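You operate a simulated robot arm through the tools that you are given. There is no shell and no other tool.

You are at the controls of a simulated robot arm. One attempt, no reset.

Task
Fit the grey disc into the empty hole of the purple dot head.
Fine: Shut the cover and lock its turn knob again; the head stays off.

It is judged by the outcome, as a careful person would: the job done as asked, and still so three seconds after it is handed in. It fails if anything else is knocked over, pushed out of place, dropped, spilled or broken. Lids that push on must go on centred and level and be pressed home; caps that screw on are set level and turned clockwise until they are tight.

Robot
A 7-joint arm with a two-finger parallel gripper, fixed in place. Base frame: the origin is at the foot of the arm, x ahead of it, y to its left, z up; the work surface is at about z = 0. Lengths are in m, angles in degrees, forces in N, time in s.
With the tool pointing down near the work surface it reaches from about 0.26 to 0.68 m from the base axis. Its first joint turns from -166.0 to 166.0 degrees. Payload 2.5 kg.
Tool frame: the origin (TCP) lies between the finger pads and is the grasp point; the fingertips stand 0.03 m ahead of it; z points along the fingers, y is the line along which they close. Largest opening 0.094 m; finger width 0.028, thickness 0.01; the body of the gripper, 0.05 by 0.096 m, starts 0.055 m behind the TCP.
Orientation is that of the tool frame in the base frame, as a unit quaternion [x, y, z, w]. With the fingers straight down and closing along the base's y, the tool's x points along the base's -x, its y along +y and its z along -z.

Tools
- The arm moves only by the tool servo_tool. Its arguments are lists of equal length, an entry for each row: "gripper": the opening in per cent of the stroke, from 0 (shut) to 100 (fully open); "translation": the shift along the tool's x, y, z in units of 30 mm (1.0 is 30 mm), a list of three; "dr": the turn, a rotation vector about the tool's x, y, z in units of 5 degrees (1.0 is 5 degrees), a list of three. In form: {"gripper": [gripper, ...], "translation": [[tx, ty, tz], ...], "dr": [[rx, ry, rz], ...]}. A call has 1 to 20 rows; each row shifts and turns the commanded pose from where the row before left it, along the tool's axes as they then stand. A call with a number of a shift or a turn outside -1 to 1 is refused whole. A row lasts 0.2 s, in which the tool goes at most 0.05 m and 8.6 degrees; a call with a longer step from one row to the next is refused whole, and so is a gripper value outside its range. A pose out of reach is approached as far as the arm can. The call stops where the force on the tool passes 80 N (or 10 N more than at its start, if that is more) or the arm is blocked; 0.2 s more then pass. Each finger travels about 0.072 m/s and halts on what it meets, pressing with about 41 N; the grip force reading is that of the motor and also rises with nothing between the fingers. The clock runs only during rows and for 0.2 s after the last one: add rows that do not move to give the fingers time. It gives the time, the measured TCP pose, the force on the tool (base axes), the opening and the grip force at its end, in the units of the frame above (readings bear some noise), with the torque about the TCP (base axes, N m) and any sound that the robot's microphone picked up.
- Cameras (640 x 400 px; columns grow to the right, rows downward): "scene" is fixed at [0.0503, -0.5002, 1.0324]; the picture's right is [0.66, -0.75, 0.00], its down [-0.68, -0.60, -0.43] and it looks along [0.32, 0.28, -0.90] (base axes); focal length 309 px, centre (320, 200). "wrist" rides on the gripper at [0.076, 0.014, -0.102] in the tool frame; the picture's right is [-0.18, 0.98, 0.00], its down [-0.75, -0.14, -0.64] and it looks along [-0.63, -0.12, 0.77] (tool axes); focal length 243 px, centre (320, 200). There is no depth. A picture from a camera that has moved, and an enlarged one, comes with that camera's place and axes in the base frame and with its lens.
- grab_frame(camera): a new picture of that camera. No time passes.
- zoom(camera, box): a new picture of the part [left, top, right, bottom] of that camera's present view, enlarged. No time passes.
- sign_off(): hands the job in; it is judged then, once.

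Places have to be worked out from the pictures, the camera data and where the tool is seen. Open the gripper and draw the arm clear of the work before you hand the job in, unless the task says otherwise.

The tools are called after ">>>" as name(argument=value, ...) on one line, values as JSON. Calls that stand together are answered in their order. servo_tool: Moves the arm, as the interface text tells. Its arguments: {"type":"object","properties":{"gripper":{"type":"array","items":{"type":"number"}},"translation":{"type":"array","items":{"type":"array","items":{"type":"number"}}},"dr":{"type":"array","items":{"type":"array","items":{"type":"number"}}}},"required":["gripper","translation","dr"]} The other tools are called the same way: grab_frame (camera) takes a picture; zoom (camera, box) takes an enlarged picture of a part of a camera's view; sign_off () hands the job in.

At the start:

```text
time: 0.0
ee_pos: [0.2106, -0.2435, 0.6863]
tool_rot: [0.0, 1.0, 0.0, -0.001]
wrist_force: [-0.8, 0.0, -0.7]
ft_torque: [0.0, 0.05, 0.0]
gripper_width: 0.094
grasp_force: 0.1
```

scene: 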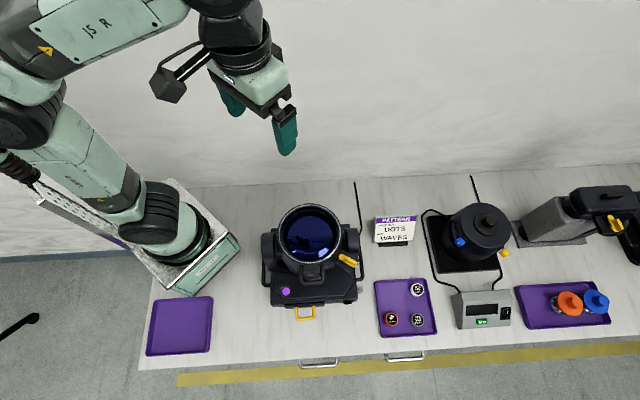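
wrist: 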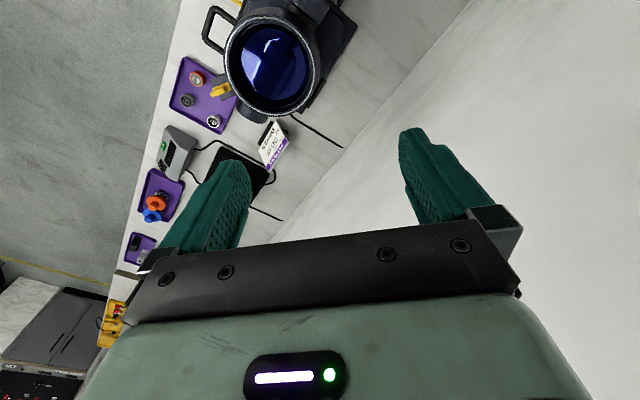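

I'll start by looking closely at the scene before moving.

>>> zoom(camera="scene", box=[240, 180, 380, 330])

>>> zoom(camera="scene", box=[360, 180, 520, 350])

>>> zoom(camera="scene", box=[500, 170, 640, 340])

>>> zoom(camera="wrist", box=[120, 0, 360, 160])

```text
2.67 times, centred on (310, 255) of scene
camera zoom: at [0.0503, -0.5002, 1.0324], right [0.66, -0.75, 0.0], down [-0.68, -0.6, -0.43], along [0.32, 0.28, -0.9], focal length 823 px, centre (347, 53)
```

zoom: 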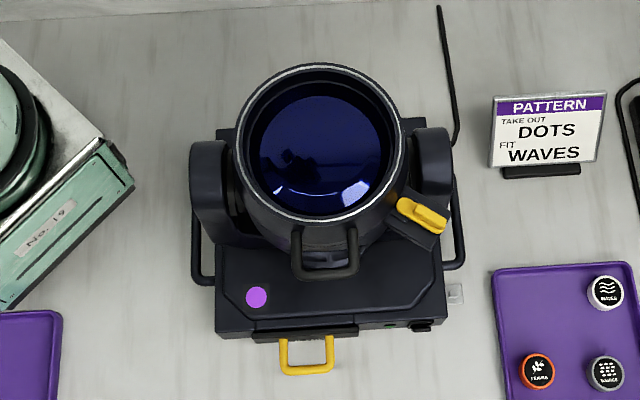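

```text
2.35 times, centred on (440, 265) of scene
camera zoom: at [0.0503, -0.5002, 1.0324], right [0.66, -0.75, 0.0], down [-0.68, -0.6, -0.43], along [0.32, 0.28, -0.9], focal length 726 px, centre (38, 47)
```

zoom: 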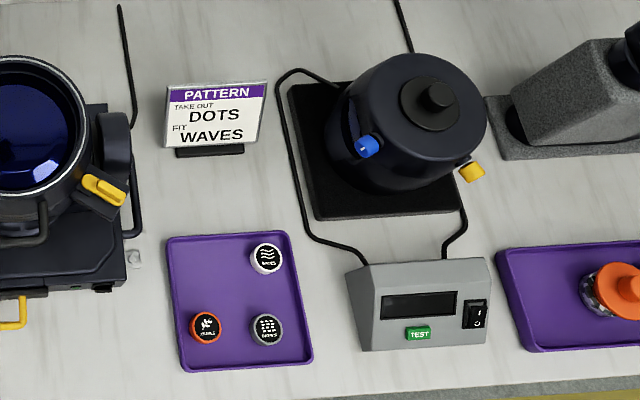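

```text
2.35 times, centred on (570, 255) of scene
camera zoom: at [0.0503, -0.5002, 1.0324], right [0.66, -0.75, 0.0], down [-0.68, -0.6, -0.43], along [0.32, 0.28, -0.9], focal length 726 px, centre (-268, 71)
```

zoom: 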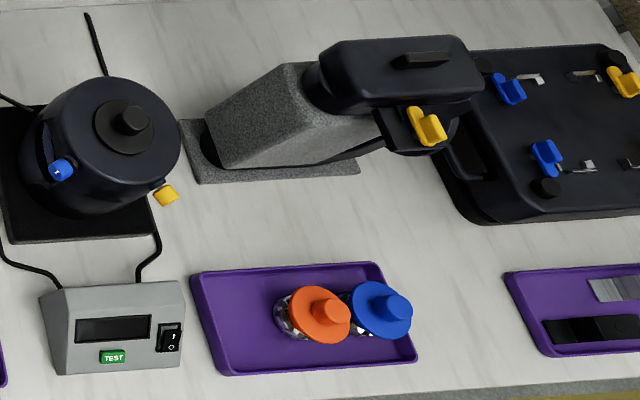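

```text
2.50 times, centred on (240, 80) of wrist
camera zoom: at [0.1353, -0.2302, 0.7886], right [0.18, 0.98, 0.0], down [0.75, -0.14, 0.64], along [0.63, -0.12, -0.77], focal length 606 px, centre (520, 500)
```

zoom: 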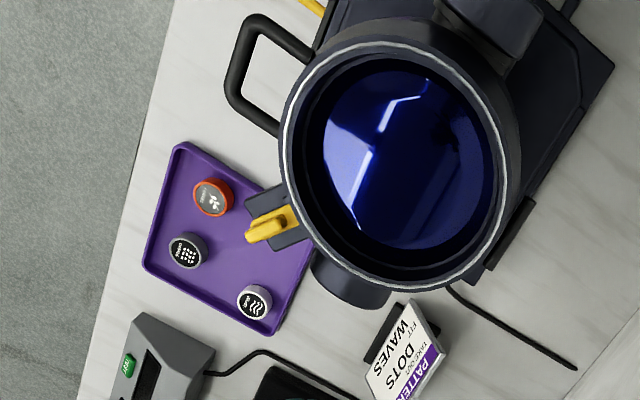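

The purple-dot head is straight below the tool: lens rim about (0.21,-0.33,0.35), yellow knob about (0.23,-0.43,0.32). The disc tray is around (0.30,-0.68). I'll go out over the -y side, staying high, and turn the wrist camera to look at the head from there.

>>> servo_tool(gripper=[100, 100, 100, 100, 100, 100, 100, 100, 100, 100, 100, 100], translation=[[0, -1, 0], [0, -1, 0], [0, -1, 0], [0, -1, 0], [0, -1, 0], [0, -1, 0], [0, -1, 0.3], [0, -1, 0.5], [0, -1, 0.5], [0, -1, 0.5], [0, -1, 0.5], [0, -0.5, 0.5]], dr=[[0, 0, 0], [0, 0, 0], [0, 0, 0], [0, 0, 0], [0, 0, 0], [0, 0, 0], [0, 0, 0], [0, 0, 0], [0, 0, 0], [0, 0, 0], [0, 0, 0], [0, 0, 0]])

```text
time: 2.6
ee_pos: [0.2046, -0.5248, 0.607]
tool_rot: [0.0, 1.0, 0.0, 0.0]
wrist_force: [-0.6, 0.8, 0.1]
ft_torque: [-0.01, -0.01, 0.02]
gripper_width: 0.0942
grasp_force: 0.0
out of reach, approached as far as the arm can: row 6, 7, 10, 11
```

The reach runs out at this height, so I'll turn the wrist and descend.

>>> servo_tool(gripper=[100, 100, 100, 100, 100, 100, 100, 100, 100, 100, 100, 100, 100, 100, 100, 100, 100, 100], translation=[[0, 0, 0.5], [0, 0, 0.5], [0, 0, 0.5], [0, 0, 0.5], [0, 0, 0.5], [0, 0, 0.5], [0, 0, 0.5], [0, 0, 0.5], [0, 0, 0.5], [0, 0, 0.5], [0, 0, 0.5], [0, 0, 0.5], [0, 0, 0], [0, 0, 0], [0, 0, 0], [0, 0, 0], [0, 0, 0], [0, 0, 0]], dr=[[0, 0, -1], [0, 0, -1], [0, 0, -1], [0, 0, -1], [0, 0, -1], [0, 0, -1], [0, 0, -1], [0, 0, -1], [0, 0, -1], [0, 0, -1], [0, 0, -1], [0, 0, -1], [0, 0, -1], [0, 0, -1], [0, 0, -1], [0, 0, -1], [0, 0, -1], [0, 0, -1]])

>>> grab_frame(camera="wrist")

>>> grab_frame(camera="scene")

```text
time: 6.4
ee_pos: [0.202, -0.5239, 0.4266]
tool_rot: [0.708, -0.706, -0.001, 0.0]
wrist_force: [0.3, -0.3, -0.5]
ft_torque: [0.01, 0.03, 0.01]
gripper_width: 0.094
grasp_force: 0.0
```

```text
taken
camera wrist: at [0.1881, -0.6003, 0.5302], right [-0.98, 0.18, 0.0], down [0.14, 0.75, 0.64], along [0.12, 0.63, -0.77], focal length 243 px, centre (320, 200)
```

wrist: 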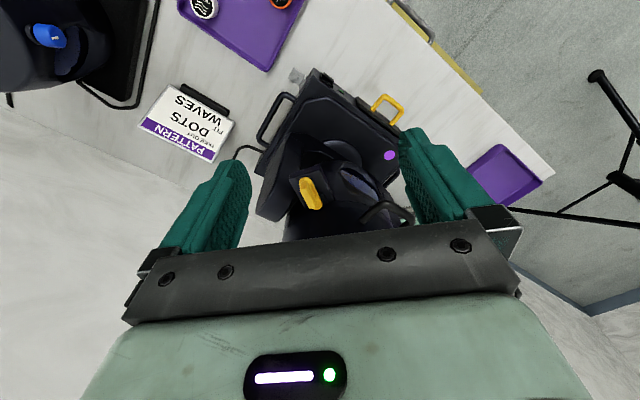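

```text
taken
```

scene: 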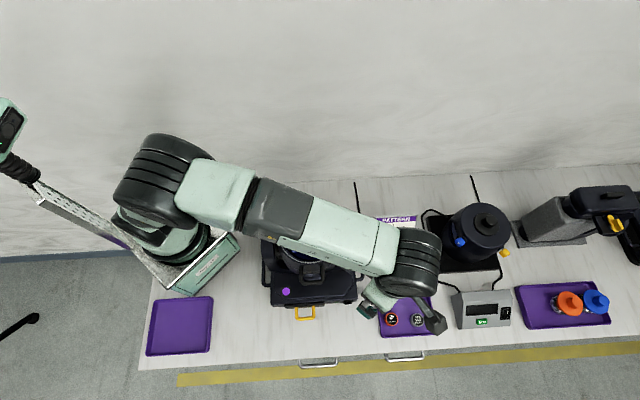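

>>> zoom(camera="wrist", box=[230, 60, 430, 250])

>>> zoom(camera="wrist", box=[170, 0, 310, 90])

```text
2.11 times, centred on (330, 155) of wrist
camera zoom: at [0.1881, -0.6003, 0.5302], right [-0.98, 0.18, 0.0], down [0.14, 0.75, 0.64], along [0.12, 0.63, -0.77], focal length 511 px, centre (299, 295)
```

zoom: 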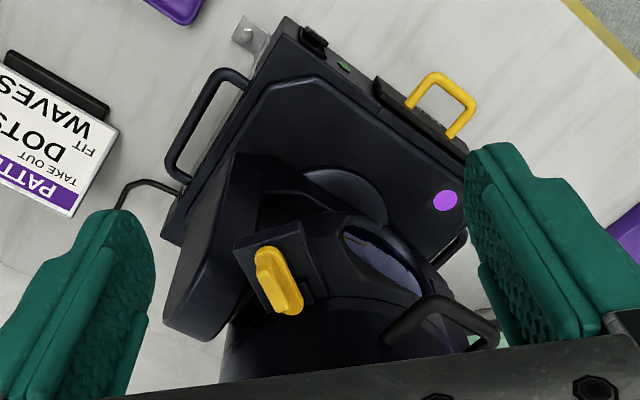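

```text
4.44 times, centred on (240, 45) of wrist
camera zoom: at [0.1881, -0.6003, 0.5302], right [-0.98, 0.18, 0.0], down [0.14, 0.75, 0.64], along [0.12, 0.63, -0.77], focal length 1078 px, centre (676, 889)
```

zoom: 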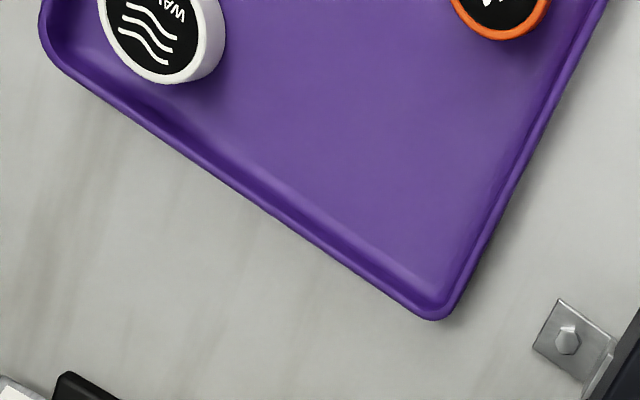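

There's an opening on the head's front (-x side), and a yellow turn knob on the plate at its -y side. I'll move the camera around to look at the front.

>>> servo_tool(gripper=[100, 100, 100, 100, 100, 100, 100, 100, 100, 100, 100, 100, 100, 100, 100], translation=[[0, 1, 0], [0, 1, 0], [0, 1, 0], [0, 1, 0], [0, 1, 0], [0, 1, 0], [0, 0, 0], [0, 0, 0], [0, 0, 0], [0, 0, 0], [0, 0, 0], [0, 0, 0], [0, 0, 0], [0, 0, 0], [0, 0, 0]], dr=[[0, 0, 0], [0, 0, 0], [0, 0, 0], [0, 0, 0], [0, 0, 0], [0, 0, 0], [0, 0, 1], [0, 0, 1], [0, 0, 1], [0, 0, 1], [0, 0, 1], [0, 0, 1], [0, 0, 1], [0, 0, 1], [0, 0, 1]])

>>> grab_frame(camera="wrist")

>>> grab_frame(camera="scene")

```text
time: 9.6
ee_pos: [0.0234, -0.5232, 0.4284]
tool_rot: [-0.382, 0.924, 0.0, -0.001]
wrist_force: [0.2, -0.6, 0.0]
ft_torque: [0.03, -0.01, -0.02]
gripper_width: 0.0938
grasp_force: 0.1
```

```text
taken
camera wrist: at [-0.041, -0.5676, 0.531], right [-0.56, 0.83, 0.0], down [0.63, 0.43, 0.64], along [0.53, 0.36, -0.77], focal length 243 px, centre (320, 200)
```

wrist: 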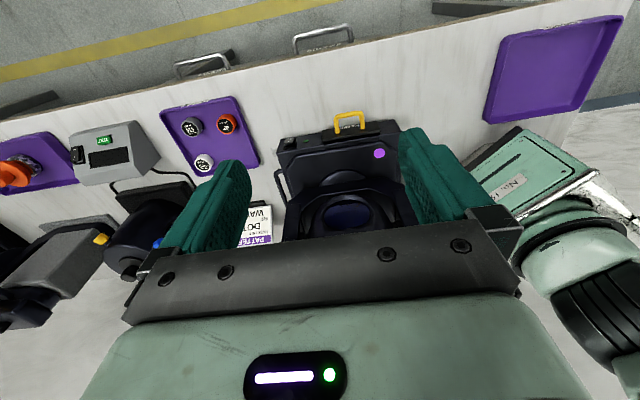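

```text
taken
```

scene: 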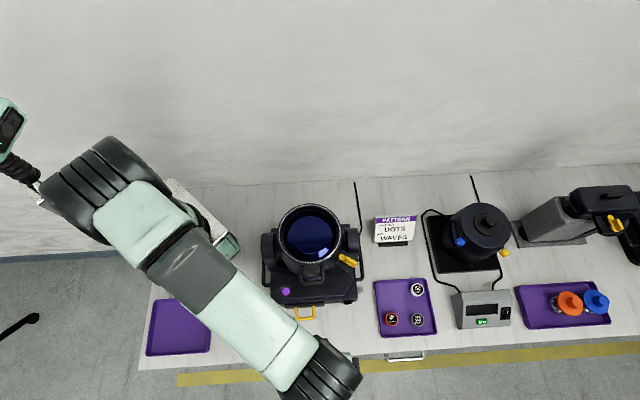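

>>> zoom(camera="wrist", box=[240, 90, 440, 250])

>>> zoom(camera="wrist", box=[160, 90, 260, 180])

```text
2.50 times, centred on (340, 170) of wrist
camera zoom: at [-0.041, -0.5676, 0.531], right [-0.56, 0.83, 0.0], down [0.63, 0.43, 0.64], along [0.53, 0.36, -0.77], focal length 606 px, centre (270, 275)
```

zoom: 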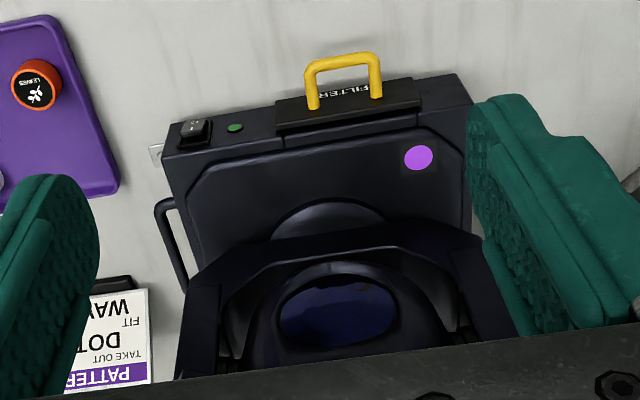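

```text
4.44 times, centred on (210, 135) of wrist
camera zoom: at [-0.041, -0.5676, 0.531], right [-0.56, 0.83, 0.0], down [0.63, 0.43, 0.64], along [0.53, 0.36, -0.77], focal length 1078 px, centre (809, 489)
```

zoom: 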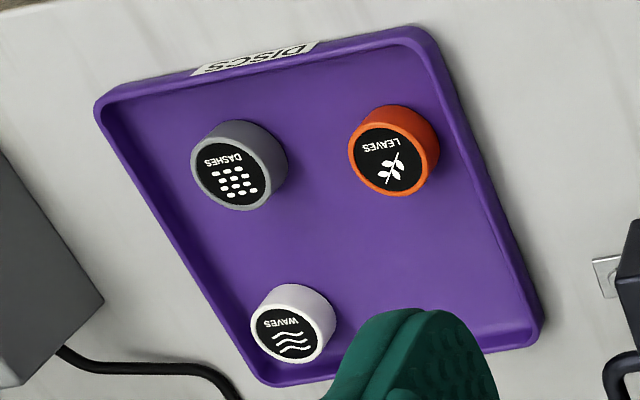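

The grey disc is "DASHES", in the purple tray, and the base carries the power switch and a filter drawer, which I'll leave alone. I'll go lower and tilt the camera to look into the front window of the head.

>>> servo_tool(gripper=[100, 100, 100, 100, 100, 100, 100, 100, 100, 100, 100, 100, 100, 100], translation=[[-0.66, 0.71, 0.87], [-0.66, 0.71, 0.87], [-0.66, 0.71, 0.87], [0, 0, 0], [0, 0, 0], [0, 0, 0], [0, 0, 0], [0, 0, 0], [0, 0, 0], [0, 0, 0], [0, 0, 0], [0, 0, 0], [0, 0, 0], [0, 0, 0]], dr=[[0, 0, 0], [0, 0, 0], [0, 0, 0], [0, 0, 1], [0, 0, 1], [0, 0, 1], [0, -1, 0], [0, -1, 0], [0, -1, 0], [0, -1, 0], [0, -1, 0], [0, -1, 0], [0, -1, 0], [0, -1, 0]])

>>> grab_frame(camera="wrist")

>>> zoom(camera="wrist", box=[220, 60, 440, 240])

```text
time: 12.6
ee_pos: [0.0187, -0.438, 0.3502]
tool_rot: [-0.243, 0.907, 0.089, 0.332]
wrist_force: [-0.3, -0.2, 0.8]
ft_torque: [0.04, 0.0, 0.0]
gripper_width: 0.0938
grasp_force: 0.0
```

```text
taken
camera wrist: at [-0.0962, -0.4871, 0.3793], right [-0.37, 0.92, 0.12], down [0.21, -0.04, 0.98], along [0.9, 0.39, -0.18], focal length 243 px, centre (320, 200)
```

wrist: 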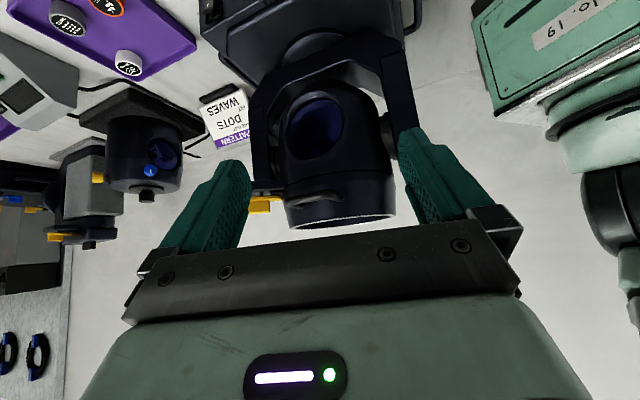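

```text
2.22 times, centred on (330, 150) of wrist
camera zoom: at [-0.0962, -0.4871, 0.3793], right [-0.37, 0.92, 0.12], down [0.21, -0.04, 0.98], along [0.9, 0.39, -0.18], focal length 539 px, centre (298, 311)
```

zoom: 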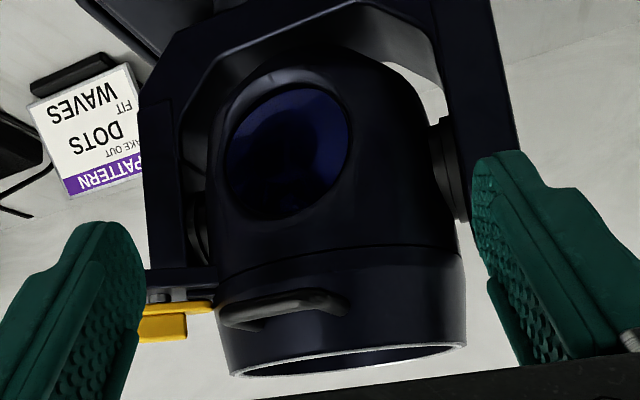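

The head is a yoke-mounted drum. A seam and handle sit in its top section, a blue window is in front, and the yellow knob is on a horizontal tab at the -y side. I need a closer look from the -y side.

>>> servo_tool(gripper=[100, 100, 100, 100, 100, 100, 100, 100, 100, 100, 100, 100, 100, 100, 100, 100, 100, 100, 100], translation=[[-0.433, -0.884, 0.236], [-0.433, -0.884, 0.236], [-0.433, -0.884, 0.236], [-0.433, -0.884, 0.236], [-0.433, -0.884, 0.236], [-0.433, -0.884, 0.236], [-0.433, -0.884, 0.236], [0, 0, 0], [0, 0, 0], [0, 0, 0], [0, 0, 0], [0, 0, 0], [0, 0, 0], [0, 0, 0], [0, 0, 0], [0, 0, 0], [0, 0, 0], [0, 0, 0], [0, 0, 0]], dr=[[0, 0, 0], [0, 0, 0], [0, 0, 0], [0, 0, 0], [0, 0, 0], [0, 0, 0], [0, 0, 0], [-0.64, 0, -0.77], [-0.64, 0, -0.77], [-0.64, 0, -0.77], [-0.64, 0, -0.77], [-0.64, 0, -0.77], [-0.64, 0, -0.77], [-0.64, 0, -0.77], [-0.64, 0, -0.77], [-0.64, 0, -0.77], [-0.64, 0, -0.77], [-0.64, 0, -0.77], [-0.64, 0, -0.77]])

>>> grab_frame(camera="wrist")

>>> zoom(camera="wrist", box=[220, 60, 440, 240])

```text
time: 16.6
ee_pos: [0.1993, -0.545, 0.3694]
tool_rot: [-0.557, 0.757, 0.201, 0.276]
wrist_force: [0.2, 0.8, -0.1]
ft_torque: [-0.05, -0.01, -0.02]
gripper_width: 0.0935
grasp_force: 0.1
out of reach, approached as far as the arm can: row 17, 18, 19
```

```text
taken
camera wrist: at [0.1484, -0.6607, 0.4002], right [-0.9, 0.43, 0.12], down [0.18, 0.12, 0.98], along [0.41, 0.9, -0.18], focal length 243 px, centre (320, 200)
```

wrist: 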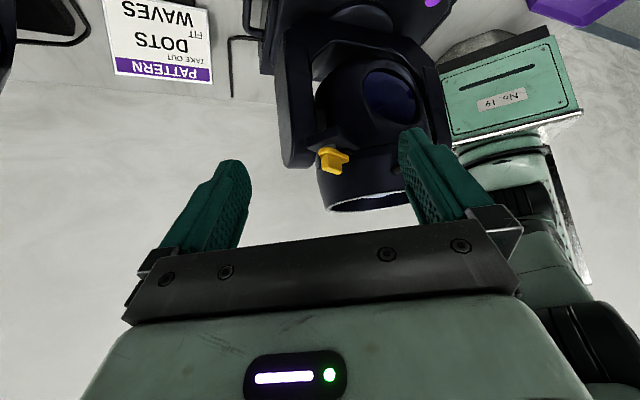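

```text
2.22 times, centred on (330, 150) of wrist
camera zoom: at [0.1484, -0.6607, 0.4002], right [-0.9, 0.43, 0.12], down [0.18, 0.12, 0.98], along [0.41, 0.9, -0.18], focal length 539 px, centre (298, 311)
```

zoom: 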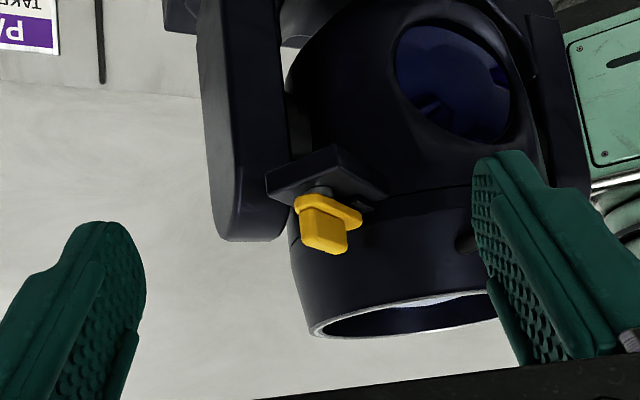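

>>> zoom(camera="scene", box=[265, 190, 365, 260])

>>> zoom(camera="wrist", box=[300, 120, 420, 220])

```text
5.71 times, centred on (315, 225) of scene
camera zoom: at [0.0503, -0.5002, 1.0324], right [0.66, -0.75, 0.0], down [-0.68, -0.6, -0.43], along [0.32, 0.28, -0.9], focal length 1764 px, centre (349, 57)
```

zoom: 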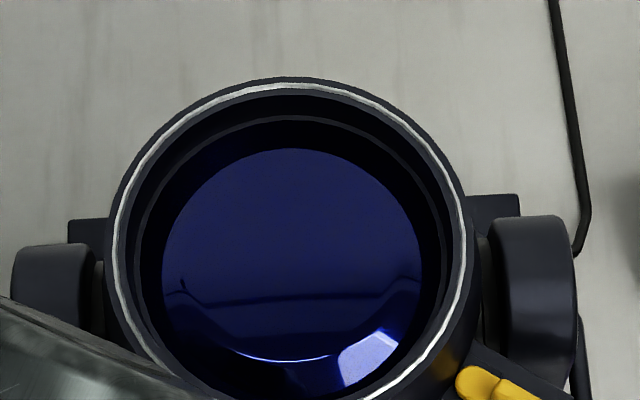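

```text
4.00 times, centred on (360, 170) of wrist
camera zoom: at [0.1484, -0.6607, 0.4002], right [-0.9, 0.43, 0.12], down [0.18, 0.12, 0.98], along [0.41, 0.9, -0.18], focal length 970 px, centre (160, 320)
```

zoom: 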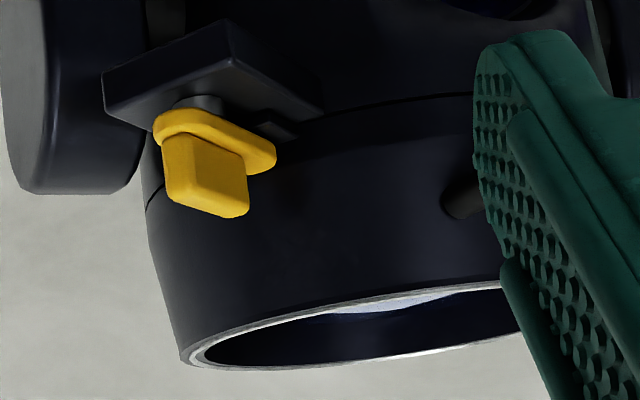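

The knob's bar appears to sit over a small tab on the upper ring section, so it's locked. That section, with the handle and lens, is the cover. Before opening it I want to see the hinge at the rear, so I'll lift, un-tilt and turn round.

>>> servo_tool(gripper=[100, 100, 100, 100, 100, 100, 100, 100, 100, 100, 100, 100, 100, 100, 100, 100, 100, 100, 100, 100], translation=[[0, 0, -0.3], [0, 0, -0.3], [0, 0, -0.3], [0, 0, -0.3], [0, 0, -0.3], [0, 0, -0.3], [0, 0, -0.3], [0, 0, -0.3], [0, 0, -0.5], [0, 0, -0.5], [0, 0, 0], [0, 0, 0], [0, 0, 0], [0, 0, 0], [0, 0, 0], [0, 0, 0], [0, 0, 0], [0, 0, 0], [0, 0, 0], [0, 0, 0]], dr=[[0, 1, 0], [0, 1, 0], [0, 1, 0], [0, 1, 0], [0, 1, 0], [0, 1, 0], [0, 1, 0], [0, 1, 0], [0, 0, 1], [0, 0, 1], [0, 0, 1], [0, 0, 1], [0, 0, 1], [0, 0, 1], [0, 0, 1], [0, 0, 1], [0, 0, 1], [0, 0, 1], [0, 0, 1], [0, 0, 1]])

```text
time: 20.8
ee_pos: [0.191, -0.5718, 0.4647]
tool_rot: [-0.108, 0.994, -0.001, 0.001]
wrist_force: [-0.1, -0.1, 0.2]
ft_torque: [-0.03, -0.03, 0.01]
gripper_width: 0.0937
grasp_force: 0.0
```

>>> servo_tool(gripper=[100, 100, 100, 100, 100, 100, 100, 100, 100, 100, 100, 100, 100, 100, 100], translation=[[-0.463, 0.968, 0], [-0.463, 0.968, 0], [-0.463, 0.968, 0], [-0.463, 0.968, 0], [-0.463, 0.968, 0], [-0.463, 0.968, 0], [-0.463, 0.968, 0], [-0.463, 0.968, 0], [-0.463, 0.968, 0], [-0.463, 0.968, 0], [-0.463, 0.968, 0], [-0.463, 0.968, 0], [-0.463, 0.968, 0], [-0.463, 0.968, 0], [-0.463, 0.968, 0]], dr=[[0, 0, 0], [0, 0, 0], [0, 0, 0], [0, 0, 0], [0, 0, 0], [0, 0, 0], [0, 0, 0], [0, 0, 0], [0, 0, 0], [0, 0, 0], [0, 0, 0], [0, 0, 0], [0, 0, 0], [0, 0, 0], [0, 0, 0]])

>>> servo_tool(gripper=[100, 100, 100, 100, 100, 100, 100, 100, 100, 100, 100, 100, 100, 100, 100, 100, 100, 100, 100, 100], translation=[[0, 0, 0], [0, 0, 0], [0, 0, 0], [0, 0, 0], [0, 0, 0], [0, 0, 0], [0, 0, 0], [0, 0, 0], [0, 0, 0], [0, 0, 0], [0, 0, 0], [0, 0, 0], [0, 0, 0], [0, 0, 0], [0, 0, 0], [0, 0, 0], [0, 0, 0], [0, 0, 0], [0, 0, 0], [0, 0, 0]], dr=[[0, 0, 1], [0, 0, 1], [0, 0, 1], [0, 0, 1], [0, 0, 1], [0, 0, 1], [0, 0, 1], [0, 0, 1], [0, 0, 1], [0, 0, 1], [0, 0, 1], [0, 0, 1], [0, 0, 1], [0, 0, 1], [0, 0, 1], [0, 0, 1], [0, 0, 1], [0, 0, 1], [0, 0, 1], [0, 0, 1]])

>>> grab_frame(camera="wrist")

>>> grab_frame(camera="scene")

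```text
time: 24.0
ee_pos: [0.3006, -0.1012, 0.4603]
tool_rot: [-0.109, 0.994, -0.001, 0.002]
wrist_force: [0.5, -0.3, -0.1]
ft_torque: [-0.04, -0.04, -0.01]
gripper_width: 0.0939
grasp_force: 0.1
```

```text
time: 28.2
ee_pos: [0.2992, -0.1016, 0.4648]
tool_rot: [0.692, 0.722, 0.0, 0.001]
wrist_force: [0.7, 0.6, 0.4]
ft_torque: [-0.04, 0.02, -0.01]
gripper_width: 0.094
grasp_force: 0.1
```

```text
taken
camera wrist: at [0.3115, -0.0252, 0.5673], right [0.99, -0.14, 0.0], down [-0.11, -0.76, 0.64], along [-0.09, -0.64, -0.77], focal length 243 px, centre (320, 200)
```

wrist: 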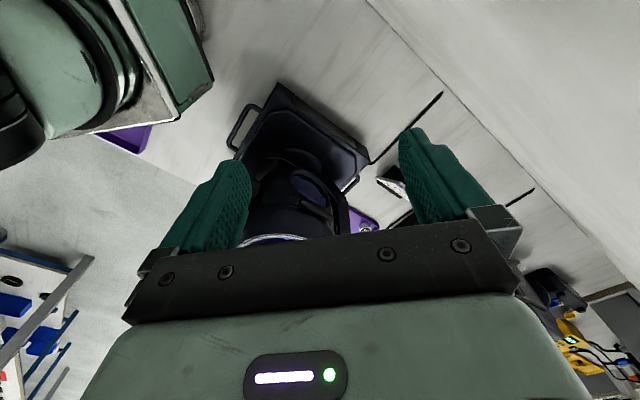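

```text
taken
```

scene: 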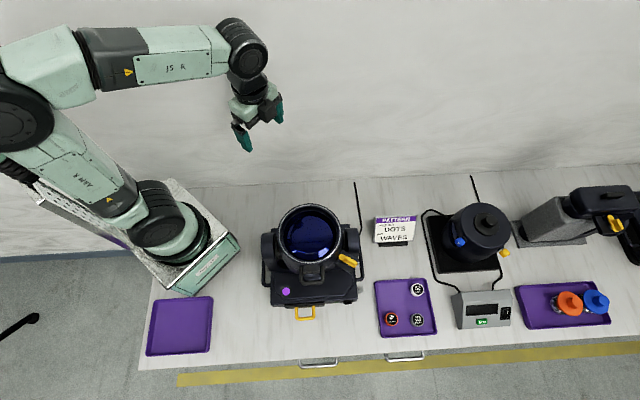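

>>> zoom(camera="wrist", box=[220, 80, 400, 250])

```text
2.35 times, centred on (310, 165) of wrist
camera zoom: at [0.3115, -0.0252, 0.5673], right [0.99, -0.14, 0.0], down [-0.11, -0.76, 0.64], along [-0.09, -0.64, -0.77], focal length 571 px, centre (344, 282)
```

zoom: 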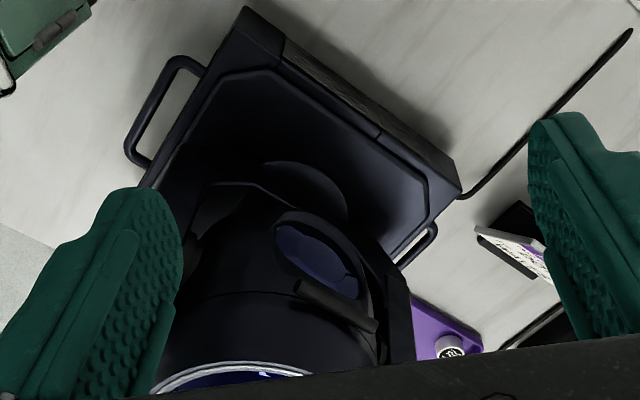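

A dark hinge pin is visible at the rear of the seam, about (0.27,-0.265,0.30), so the cover swings up and back from its front handle. Next I'll go over the yellow knob at z≈0.46 for an accurate top view.

>>> servo_tool(gripper=[100, 100, 100, 100, 100, 100, 100, 100, 100, 100, 100], translation=[[-0.997, -0.248, 0], [-0.997, -0.248, 0], [-0.997, -0.248, 0], [-0.997, -0.248, 0], [-0.997, -0.248, 0], [-0.997, -0.248, 0], [-0.997, -0.248, 0], [-0.997, -0.248, 0], [-0.997, -0.248, 0], [-0.997, -0.248, 0], [-0.997, -0.248, 0]], dr=[[0, 0, 0], [0, 0, 0], [0, 0, 0], [0, 0, 0], [0, 0, 0], [0, 0, 0], [0, 0, 0], [0, 0, 0], [0, 0, 0], [0, 0, 0], [0, 0, 0]])

>>> grab_frame(camera="wrist")

>>> zoom(camera="wrist", box=[220, 80, 420, 240])

```text
time: 30.6
ee_pos: [0.2326, -0.4357, 0.4656]
tool_rot: [0.691, 0.723, 0.0, 0.002]
wrist_force: [-0.6, 0.9, 0.3]
ft_torque: [-0.01, 0.04, -0.04]
gripper_width: 0.094
grasp_force: 0.1
```

```text
taken
camera wrist: at [0.2435, -0.3594, 0.5675], right [0.99, -0.14, 0.0], down [-0.11, -0.76, 0.64], along [-0.09, -0.64, -0.77], focal length 243 px, centre (320, 200)
```

wrist: 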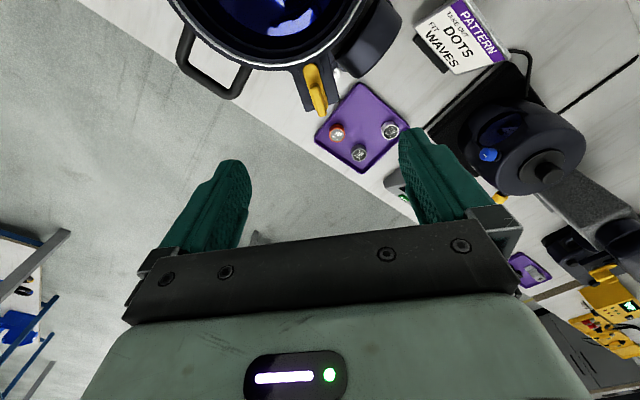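

```text
2.50 times, centred on (320, 160) of wrist
camera zoom: at [0.2435, -0.3594, 0.5675], right [0.99, -0.14, 0.0], down [-0.11, -0.76, 0.64], along [-0.09, -0.64, -0.77], focal length 606 px, centre (320, 300)
```

zoom: 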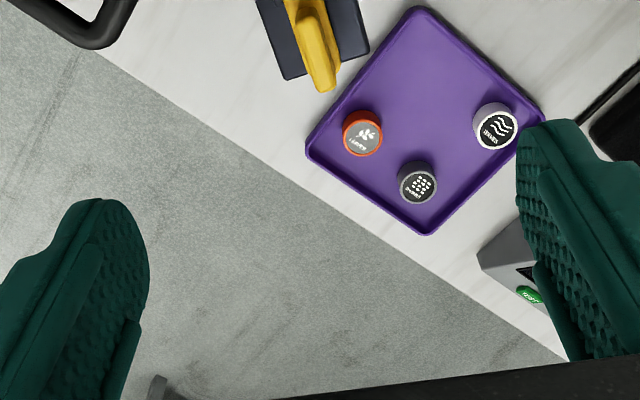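

>>> zoom(camera="wrist", box=[260, 30, 380, 130])

>>> zoom(camera="scene", box=[310, 230, 380, 290])

```text
4.00 times, centred on (320, 80) of wrist
camera zoom: at [0.2435, -0.3594, 0.5675], right [0.99, -0.14, 0.0], down [-0.11, -0.76, 0.64], along [-0.09, -0.64, -0.77], focal length 970 px, centre (320, 680)
```

zoom: 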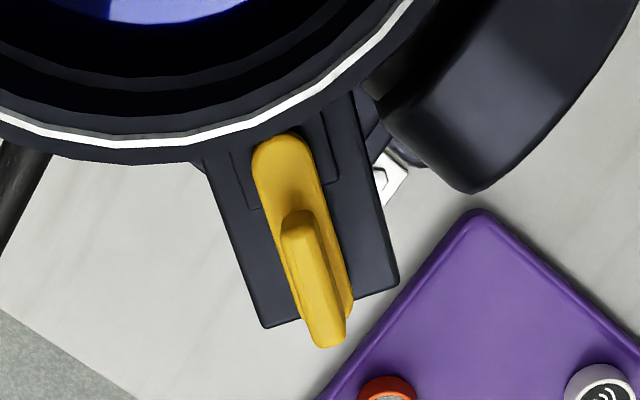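

```text
6.67 times, centred on (345, 260) of scene
camera zoom: at [0.0503, -0.5002, 1.0324], right [0.66, -0.75, 0.0], down [-0.68, -0.6, -0.43], along [0.32, 0.28, -0.9], focal length 2058 px, centre (153, -200)
```

zoom: 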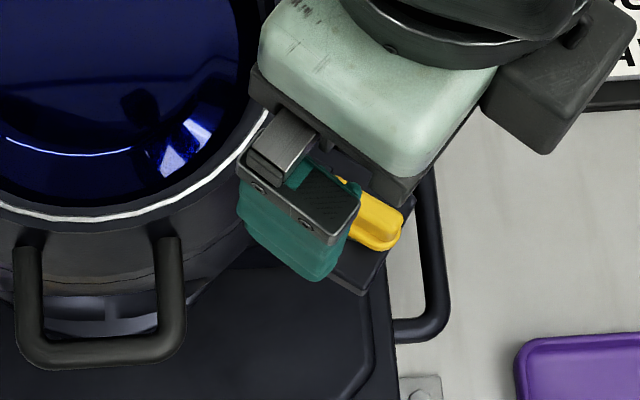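

Seen from above, the knob is an oblong bar with a raised grip. Its pivot is near (0.232,-0.435) and its tongue points radially inward over the cover's tab at z≈0.31, so it's locked. I'll align the fingers to it, narrow them and go down to just above.

>>> servo_tool(gripper=[80, 60, 45, 45, 45], translation=[[0, 0, 0], [0, 0, 0.7], [0, 0, 0.7], [0, 0, 0.4], [0, 0, 0]], dr=[[0, 0, -0.68], [0, 0, -0.68], [0, 0, 0], [0, 0, 0], [0, 0, 0]])

>>> zoom(camera="wrist", box=[220, 60, 420, 220])

>>> zoom(camera="scene", box=[310, 230, 380, 290])

```text
time: 31.8
ee_pos: [0.2343, -0.436, 0.4106]
tool_rot: [0.647, 0.763, 0.001, 0.001]
wrist_force: [0.2, -0.3, 0.3]
ft_torque: [-0.06, 0.05, 0.03]
gripper_width: 0.0421
grasp_force: 0.1
```

```text
2.50 times, centred on (320, 140) of wrist
camera zoom: at [0.2353, -0.3587, 0.5124], right [1.0, -0.02, 0.0], down [-0.02, -0.77, 0.64], along [-0.01, -0.64, -0.77], focal length 606 px, centre (320, 350)
```

zoom: 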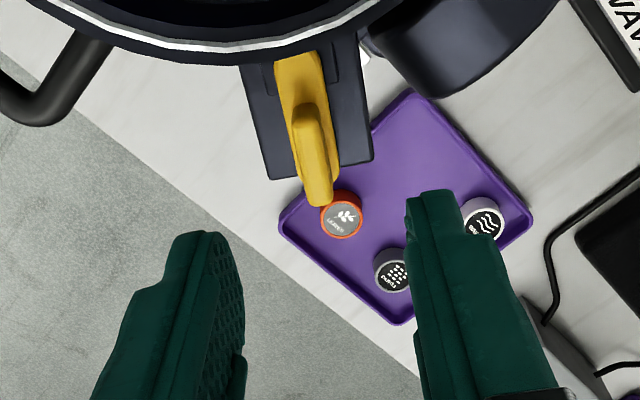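

```text
6.67 times, centred on (345, 260) of scene
camera zoom: at [0.0503, -0.5002, 1.0324], right [0.66, -0.75, 0.0], down [-0.68, -0.6, -0.43], along [0.32, 0.28, -0.9], focal length 2058 px, centre (153, -200)
```

zoom: 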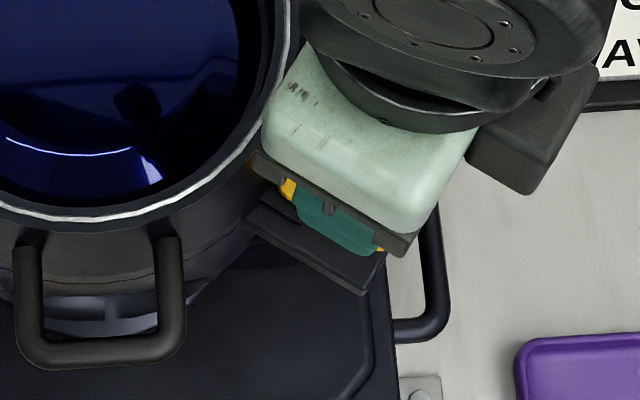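

The fingers are aligned with the wing, whose centerline is about 2 mm to the -x side. I'll correct for that, descend so the tips sit just above the plate, and close on the knob.

>>> servo_tool(gripper=[45, 45, 45, 45, 45], translation=[[0, -0.07, 0.6], [0, 0, 0.6], [0, 0, 0.6], [0, 0, 0.55], [0, 0, 0]], dr=[[0, 0, 0], [0, 0, 0], [0, 0, 0], [0, 0, 0], [0, 0, 0]])

>>> zoom(camera="wrist", box=[240, 100, 400, 230])

```text
time: 33.0
ee_pos: [0.2339, -0.4342, 0.3392]
tool_rot: [0.647, 0.762, 0.001, 0.001]
wrist_force: [0.0, -0.4, 0.2]
ft_torque: [0.01, 0.03, 0.0]
gripper_width: 0.0424
grasp_force: 0.1
```

```text
3.08 times, centred on (320, 165) of wrist
camera zoom: at [0.2344, -0.3577, 0.4426], right [1.0, -0.02, 0.0], down [-0.02, -0.77, 0.64], along [-0.01, -0.64, -0.77], focal length 746 px, centre (320, 308)
```

zoom: 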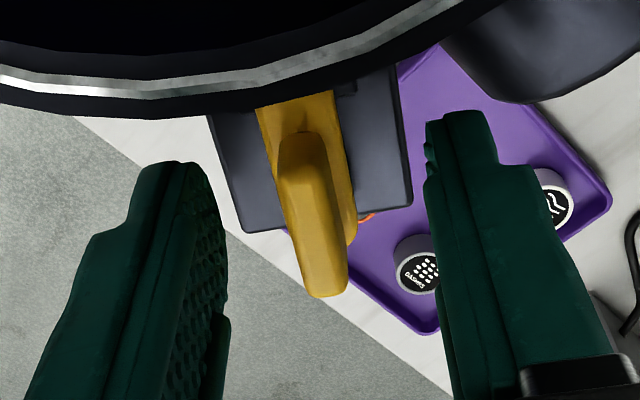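

The fingers straddle the knob and are centered to about 1 mm. Closing on it now.

>>> servo_tool(gripper=[30, 15, 5, 0, 0], translation=[[0, -0.03, 0], [0, 0, 0], [0, 0, 0], [0, 0, 0], [0, 0, 0]], dr=[[0, 0, 0], [0, 0, 0], [0, 0, 0], [0, 0, 0], [0, 0, 0]])

>>> zoom(camera="wrist", box=[240, 100, 400, 230])

```text
time: 34.2
ee_pos: [0.2309, -0.4349, 0.3408]
tool_rot: [0.647, 0.763, 0.0, 0.001]
wrist_force: [1.4, 0.3, -3.1]
ft_torque: [-0.3, -0.12, 0.02]
gripper_width: 0.0147
grasp_force: 45.3
```

```text
3.08 times, centred on (320, 165) of wrist
camera zoom: at [0.2329, -0.3576, 0.4431], right [1.0, -0.02, 0.0], down [-0.02, -0.77, 0.64], along [-0.01, -0.64, -0.77], focal length 746 px, centre (320, 308)
```

zoom: 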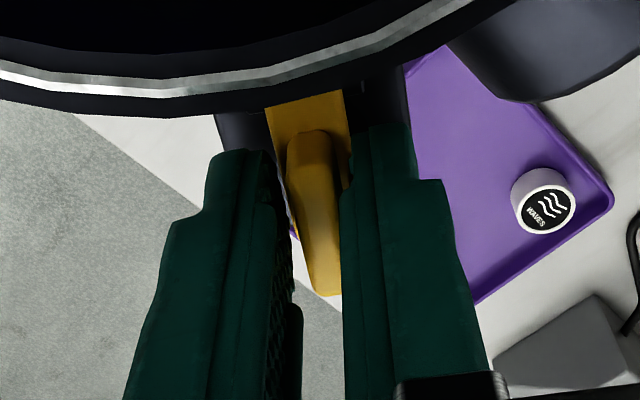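

The bar is gripped at a width of 14.7 mm. I'll try a small counter-clockwise turn (seen from above) and check the torque.

>>> servo_tool(gripper=[0, 0, 0], translation=[[0, 0, 0], [0, 0, 0], [0, 0, 0]], dr=[[0, 0, -0.8], [0, 0, -0.8], [0, 0, 0]])

>>> zoom(camera="wrist", box=[240, 100, 400, 230])

```text
time: 35.0
ee_pos: [0.2316, -0.4339, 0.3402]
tool_rot: [0.593, 0.805, -0.001, 0.003]
wrist_force: [10.0, -11.7, -12.9]
ft_torque: [-0.06, -0.28, -1.46]
gripper_width: 0.0174
grasp_force: 44.4
```

```text
3.08 times, centred on (320, 165) of wrist
camera zoom: at [0.2221, -0.3581, 0.4431], right [0.99, 0.12, 0.0], down [0.09, -0.76, 0.65], along [0.08, -0.64, -0.76], focal length 746 px, centre (320, 308)
```

zoom: 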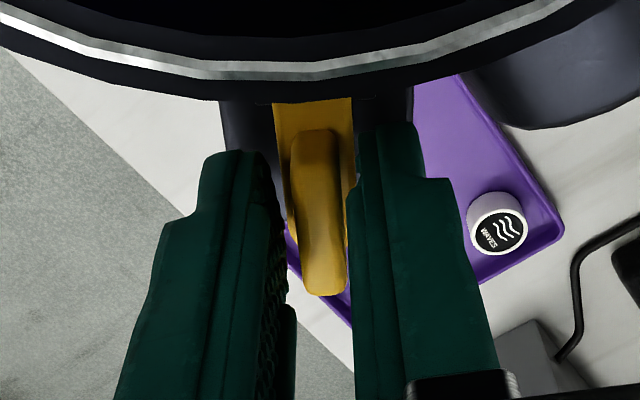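

The knob didn't turn: torque reached 1.5 N·m and the fingers spread, so counter-clockwise looks like a hard stop. I'll go back and try clockwise.

>>> servo_tool(gripper=[0, 0, 0, 0, 0], translation=[[0, 0, 0], [0, 0, 0], [0, 0, 0], [0, 0, 0], [0, 0, 0]], dr=[[0, 0, 0.8], [0, 0, 0.8], [0, 0, 0.8], [0, 0, 0.8], [0, 0, 0]])

>>> zoom(camera="wrist", box=[240, 100, 400, 230])

```text
time: 36.2
ee_pos: [0.2304, -0.4338, 0.3401]
tool_rot: [0.699, 0.715, 0.001, 0.0]
wrist_force: [2.3, 14.0, 11.0]
ft_torque: [-0.61, -0.05, 0.06]
gripper_width: 0.0149
grasp_force: 45.1
```

```text
3.08 times, centred on (320, 165) of wrist
camera zoom: at [0.2439, -0.3583, 0.4434], right [0.99, -0.16, 0.0], down [-0.13, -0.76, 0.64], along [-0.1, -0.63, -0.77], focal length 746 px, centre (320, 308)
```

zoom: 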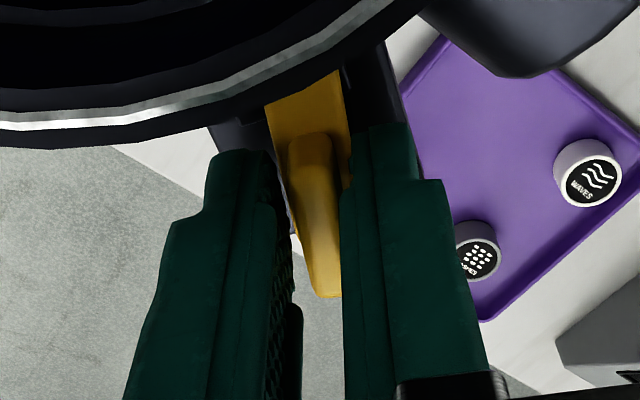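

Clockwise turns freely (torque ≈0), so I'll continue that way in stages.

>>> servo_tool(gripper=[0, 0, 0, 0, 0, 0, 0], translation=[[0, 0, 0], [0, 0, 0], [0, 0, 0], [0, 0, 0], [0, 0, 0], [0, 0, 0], [0, 0, 0]], dr=[[0, 0, 0.8], [0, 0, 0.8], [0, 0, 0.8], [0, 0, 0.8], [0, 0, 0.8], [0, 0, 0.8], [0, 0, 0]])

>>> zoom(camera="wrist", box=[240, 100, 400, 230])

```text
time: 37.8
ee_pos: [0.2336, -0.4341, 0.3402]
tool_rot: [0.832, 0.555, 0.0, 0.003]
wrist_force: [29.8, -6.7, -24.5]
ft_torque: [-1.22, -0.35, 0.05]
gripper_width: 0.015
grasp_force: 44.7
```

```text
3.08 times, centred on (320, 165) of wrist
camera zoom: at [0.2747, -0.3698, 0.4434], right [0.84, -0.55, 0.0], down [-0.42, -0.64, 0.64], along [-0.35, -0.54, -0.77], focal length 746 px, centre (320, 308)
```

zoom: 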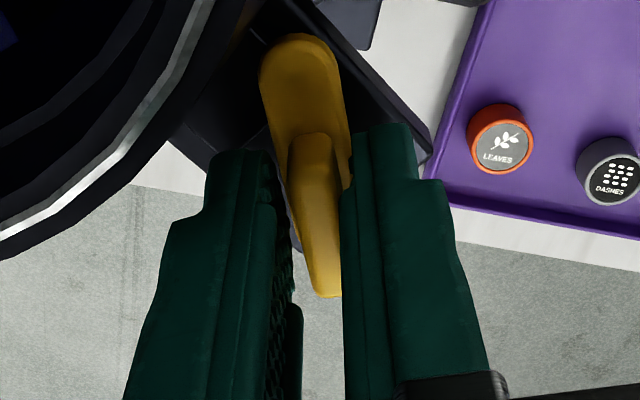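

The knob is turning, but the side load shows its pivot is about 4–5 mm further out than the TCP. I'll shift to compensate and continue around the true pivot.

>>> servo_tool(gripper=[0, 0, 0, 0, 0, 0, 0, 0], translation=[[0, 0.12, 0], [0, 0.012, 0], [0, 0.012, 0], [0, 0.012, 0], [0, 0.012, 0], [0, 0.012, 0], [0, 0.012, 0], [0, 0, 0]], dr=[[0, 0, 0], [0, 0, 0.8], [0, 0, 0.8], [0, 0, 0.8], [0, 0, 0.8], [0, 0, 0.8], [0, 0, 0.8], [0, 0, 0]])

>>> zoom(camera="wrist", box=[240, 100, 400, 230])

```text
time: 39.6
ee_pos: [0.2326, -0.4355, 0.3396]
tool_rot: [0.929, 0.369, 0.0, -0.004]
wrist_force: [-28.3, 39.8, 25.0]
ft_torque: [0.47, 1.67, -0.08]
gripper_width: 0.015
grasp_force: 45.1
```

```text
3.08 times, centred on (320, 165) of wrist
camera zoom: at [0.2992, -0.395, 0.4437], right [0.54, -0.84, -0.01], down [-0.65, -0.42, 0.64], along [-0.54, -0.34, -0.77], focal length 746 px, centre (320, 308)
```

zoom: 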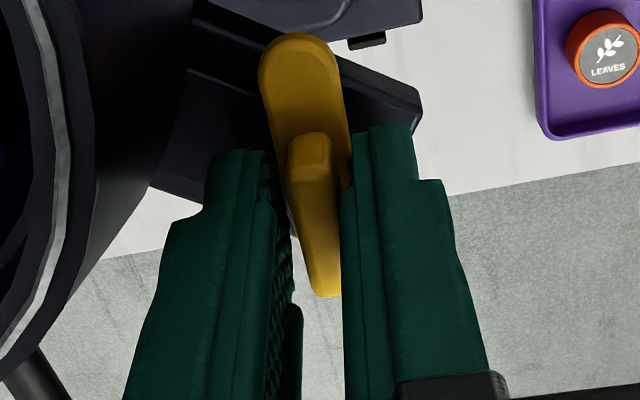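

I overcompensated: about 48 N sideways the other way. I'll shift back ~4 mm and check that the force relaxes.

>>> servo_tool(gripper=[0, 0], translation=[[0, -0.13, 0], [0, 0, 0]], dr=[[0, 0, 0], [0, 0, 0]])

```text
time: 40.2
ee_pos: [0.2334, -0.4345, 0.3411]
tool_rot: [0.929, 0.37, 0.002, 0.002]
wrist_force: [-15.7, 8.6, 4.4]
ft_torque: [1.26, -0.53, -0.05]
gripper_width: 0.0148
grasp_force: 45.0
```

>>> servo_tool(gripper=[0, 0, 0, 0, 0, 0], translation=[[0, -0.04, 0], [0, 0, 0], [0, 0, 0], [0, 0, 0], [0, 0, 0], [0, 0, 0]], dr=[[0, 0, 0.8], [0, 0, 0.8], [0, 0, 0.8], [0, 0, 0.8], [0, 0, 0.8], [0, 0, 0]])

>>> zoom(camera="wrist", box=[240, 100, 400, 230])

```text
time: 41.6
ee_pos: [0.2334, -0.4353, 0.3396]
tool_rot: [0.979, 0.202, 0.002, 0.005]
wrist_force: [14.9, -27.6, -12.1]
ft_torque: [-1.14, 0.76, 0.04]
gripper_width: 0.0148
grasp_force: 45.5
```

```text
3.08 times, centred on (320, 165) of wrist
camera zoom: at [0.309, -0.4181, 0.4437], right [0.22, -0.98, 0.01], down [-0.75, -0.16, 0.64], along [-0.62, -0.15, -0.77], focal length 746 px, centre (320, 308)
```

zoom: 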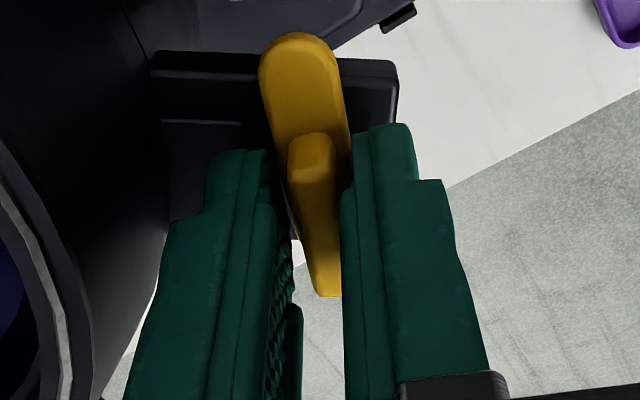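

>>> servo_tool(gripper=[0, 0, 0, 0, 0, 0], translation=[[0, 0.07, 0], [0, 0, 0], [0, 0, 0], [0, 0, 0], [0, 0, 0], [0, 0, 0]], dr=[[0, 0, 0.7], [0, 0, 0.7], [0, 0, 0.7], [0, 0, 0.7], [0, 0, 0], [0, 0, 0]])

>>> zoom(camera="wrist", box=[240, 100, 400, 230])

```text
time: 43.0
ee_pos: [0.234, -0.4353, 0.3408]
tool_rot: [0.997, 0.083, 0.001, 0.002]
wrist_force: [9.4, -20.1, -12.9]
ft_torque: [-0.43, -0.93, 0.56]
gripper_width: 0.0152
grasp_force: 44.8
```

```text
3.08 times, centred on (320, 165) of wrist
camera zoom: at [0.3114, -0.4381, 0.4437], right [-0.02, -1.0, 0.0], down [-0.77, 0.02, 0.64], along [-0.64, 0.01, -0.77], focal length 746 px, centre (320, 308)
```

zoom: 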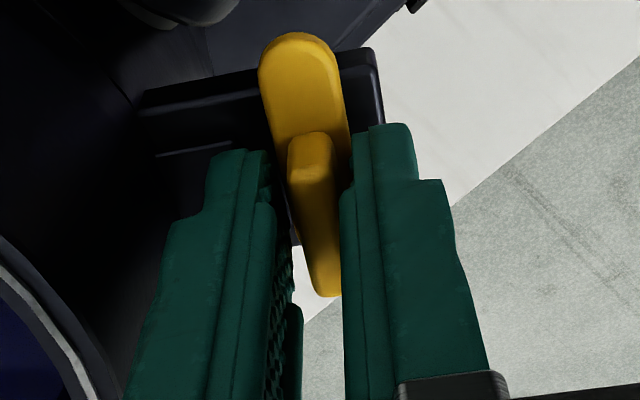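

The knob is at 90° (about 0.56 N·m, at its stop), so it's unlocked. I'll release with a small opening, since the ring is close, and lift straight up.

>>> servo_tool(gripper=[22, 26, 26, 26, 26, 26, 26], translation=[[0, 0, 0], [0, 0, 0], [0, 0, -0.7], [0, 0, -0.8], [0, 0, -1], [0, 0, -1], [0, 0, 0]], dr=[[0, 0, 0], [0, 0, 0], [0, 0, 0], [0, 0, 0], [0, 0, 0], [0, 0, 0], [0, 0, 0]])

>>> grab_frame(camera="wrist")

>>> zoom(camera="scene", box=[260, 180, 400, 300])

```text
time: 44.6
ee_pos: [0.2323, -0.4335, 0.447]
tool_rot: [0.997, 0.082, 0.001, 0.001]
wrist_force: [0.2, 0.2, 0.6]
ft_torque: [0.0, -0.01, 0.0]
gripper_width: 0.0242
grasp_force: 0.0
```

```text
taken
camera wrist: at [0.3095, -0.436, 0.5491], right [-0.02, -1.0, 0.0], down [-0.77, 0.02, 0.64], along [-0.64, 0.01, -0.77], focal length 243 px, centre (320, 200)
```

wrist: 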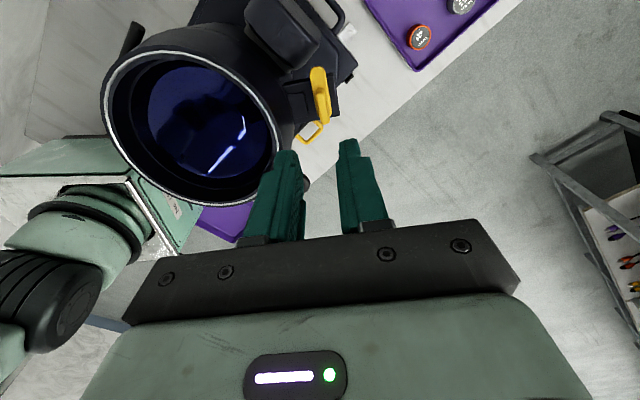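

```text
3.33 times, centred on (330, 240) of scene
camera zoom: at [0.0503, -0.5002, 1.0324], right [0.66, -0.75, 0.0], down [-0.68, -0.6, -0.43], along [0.32, 0.28, -0.9], focal length 1029 px, centre (287, 67)
```

zoom: 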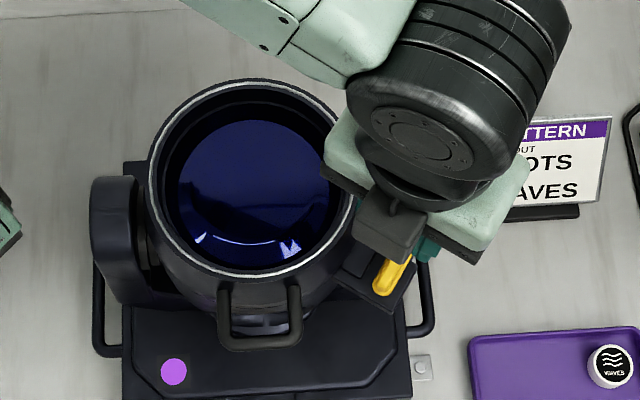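

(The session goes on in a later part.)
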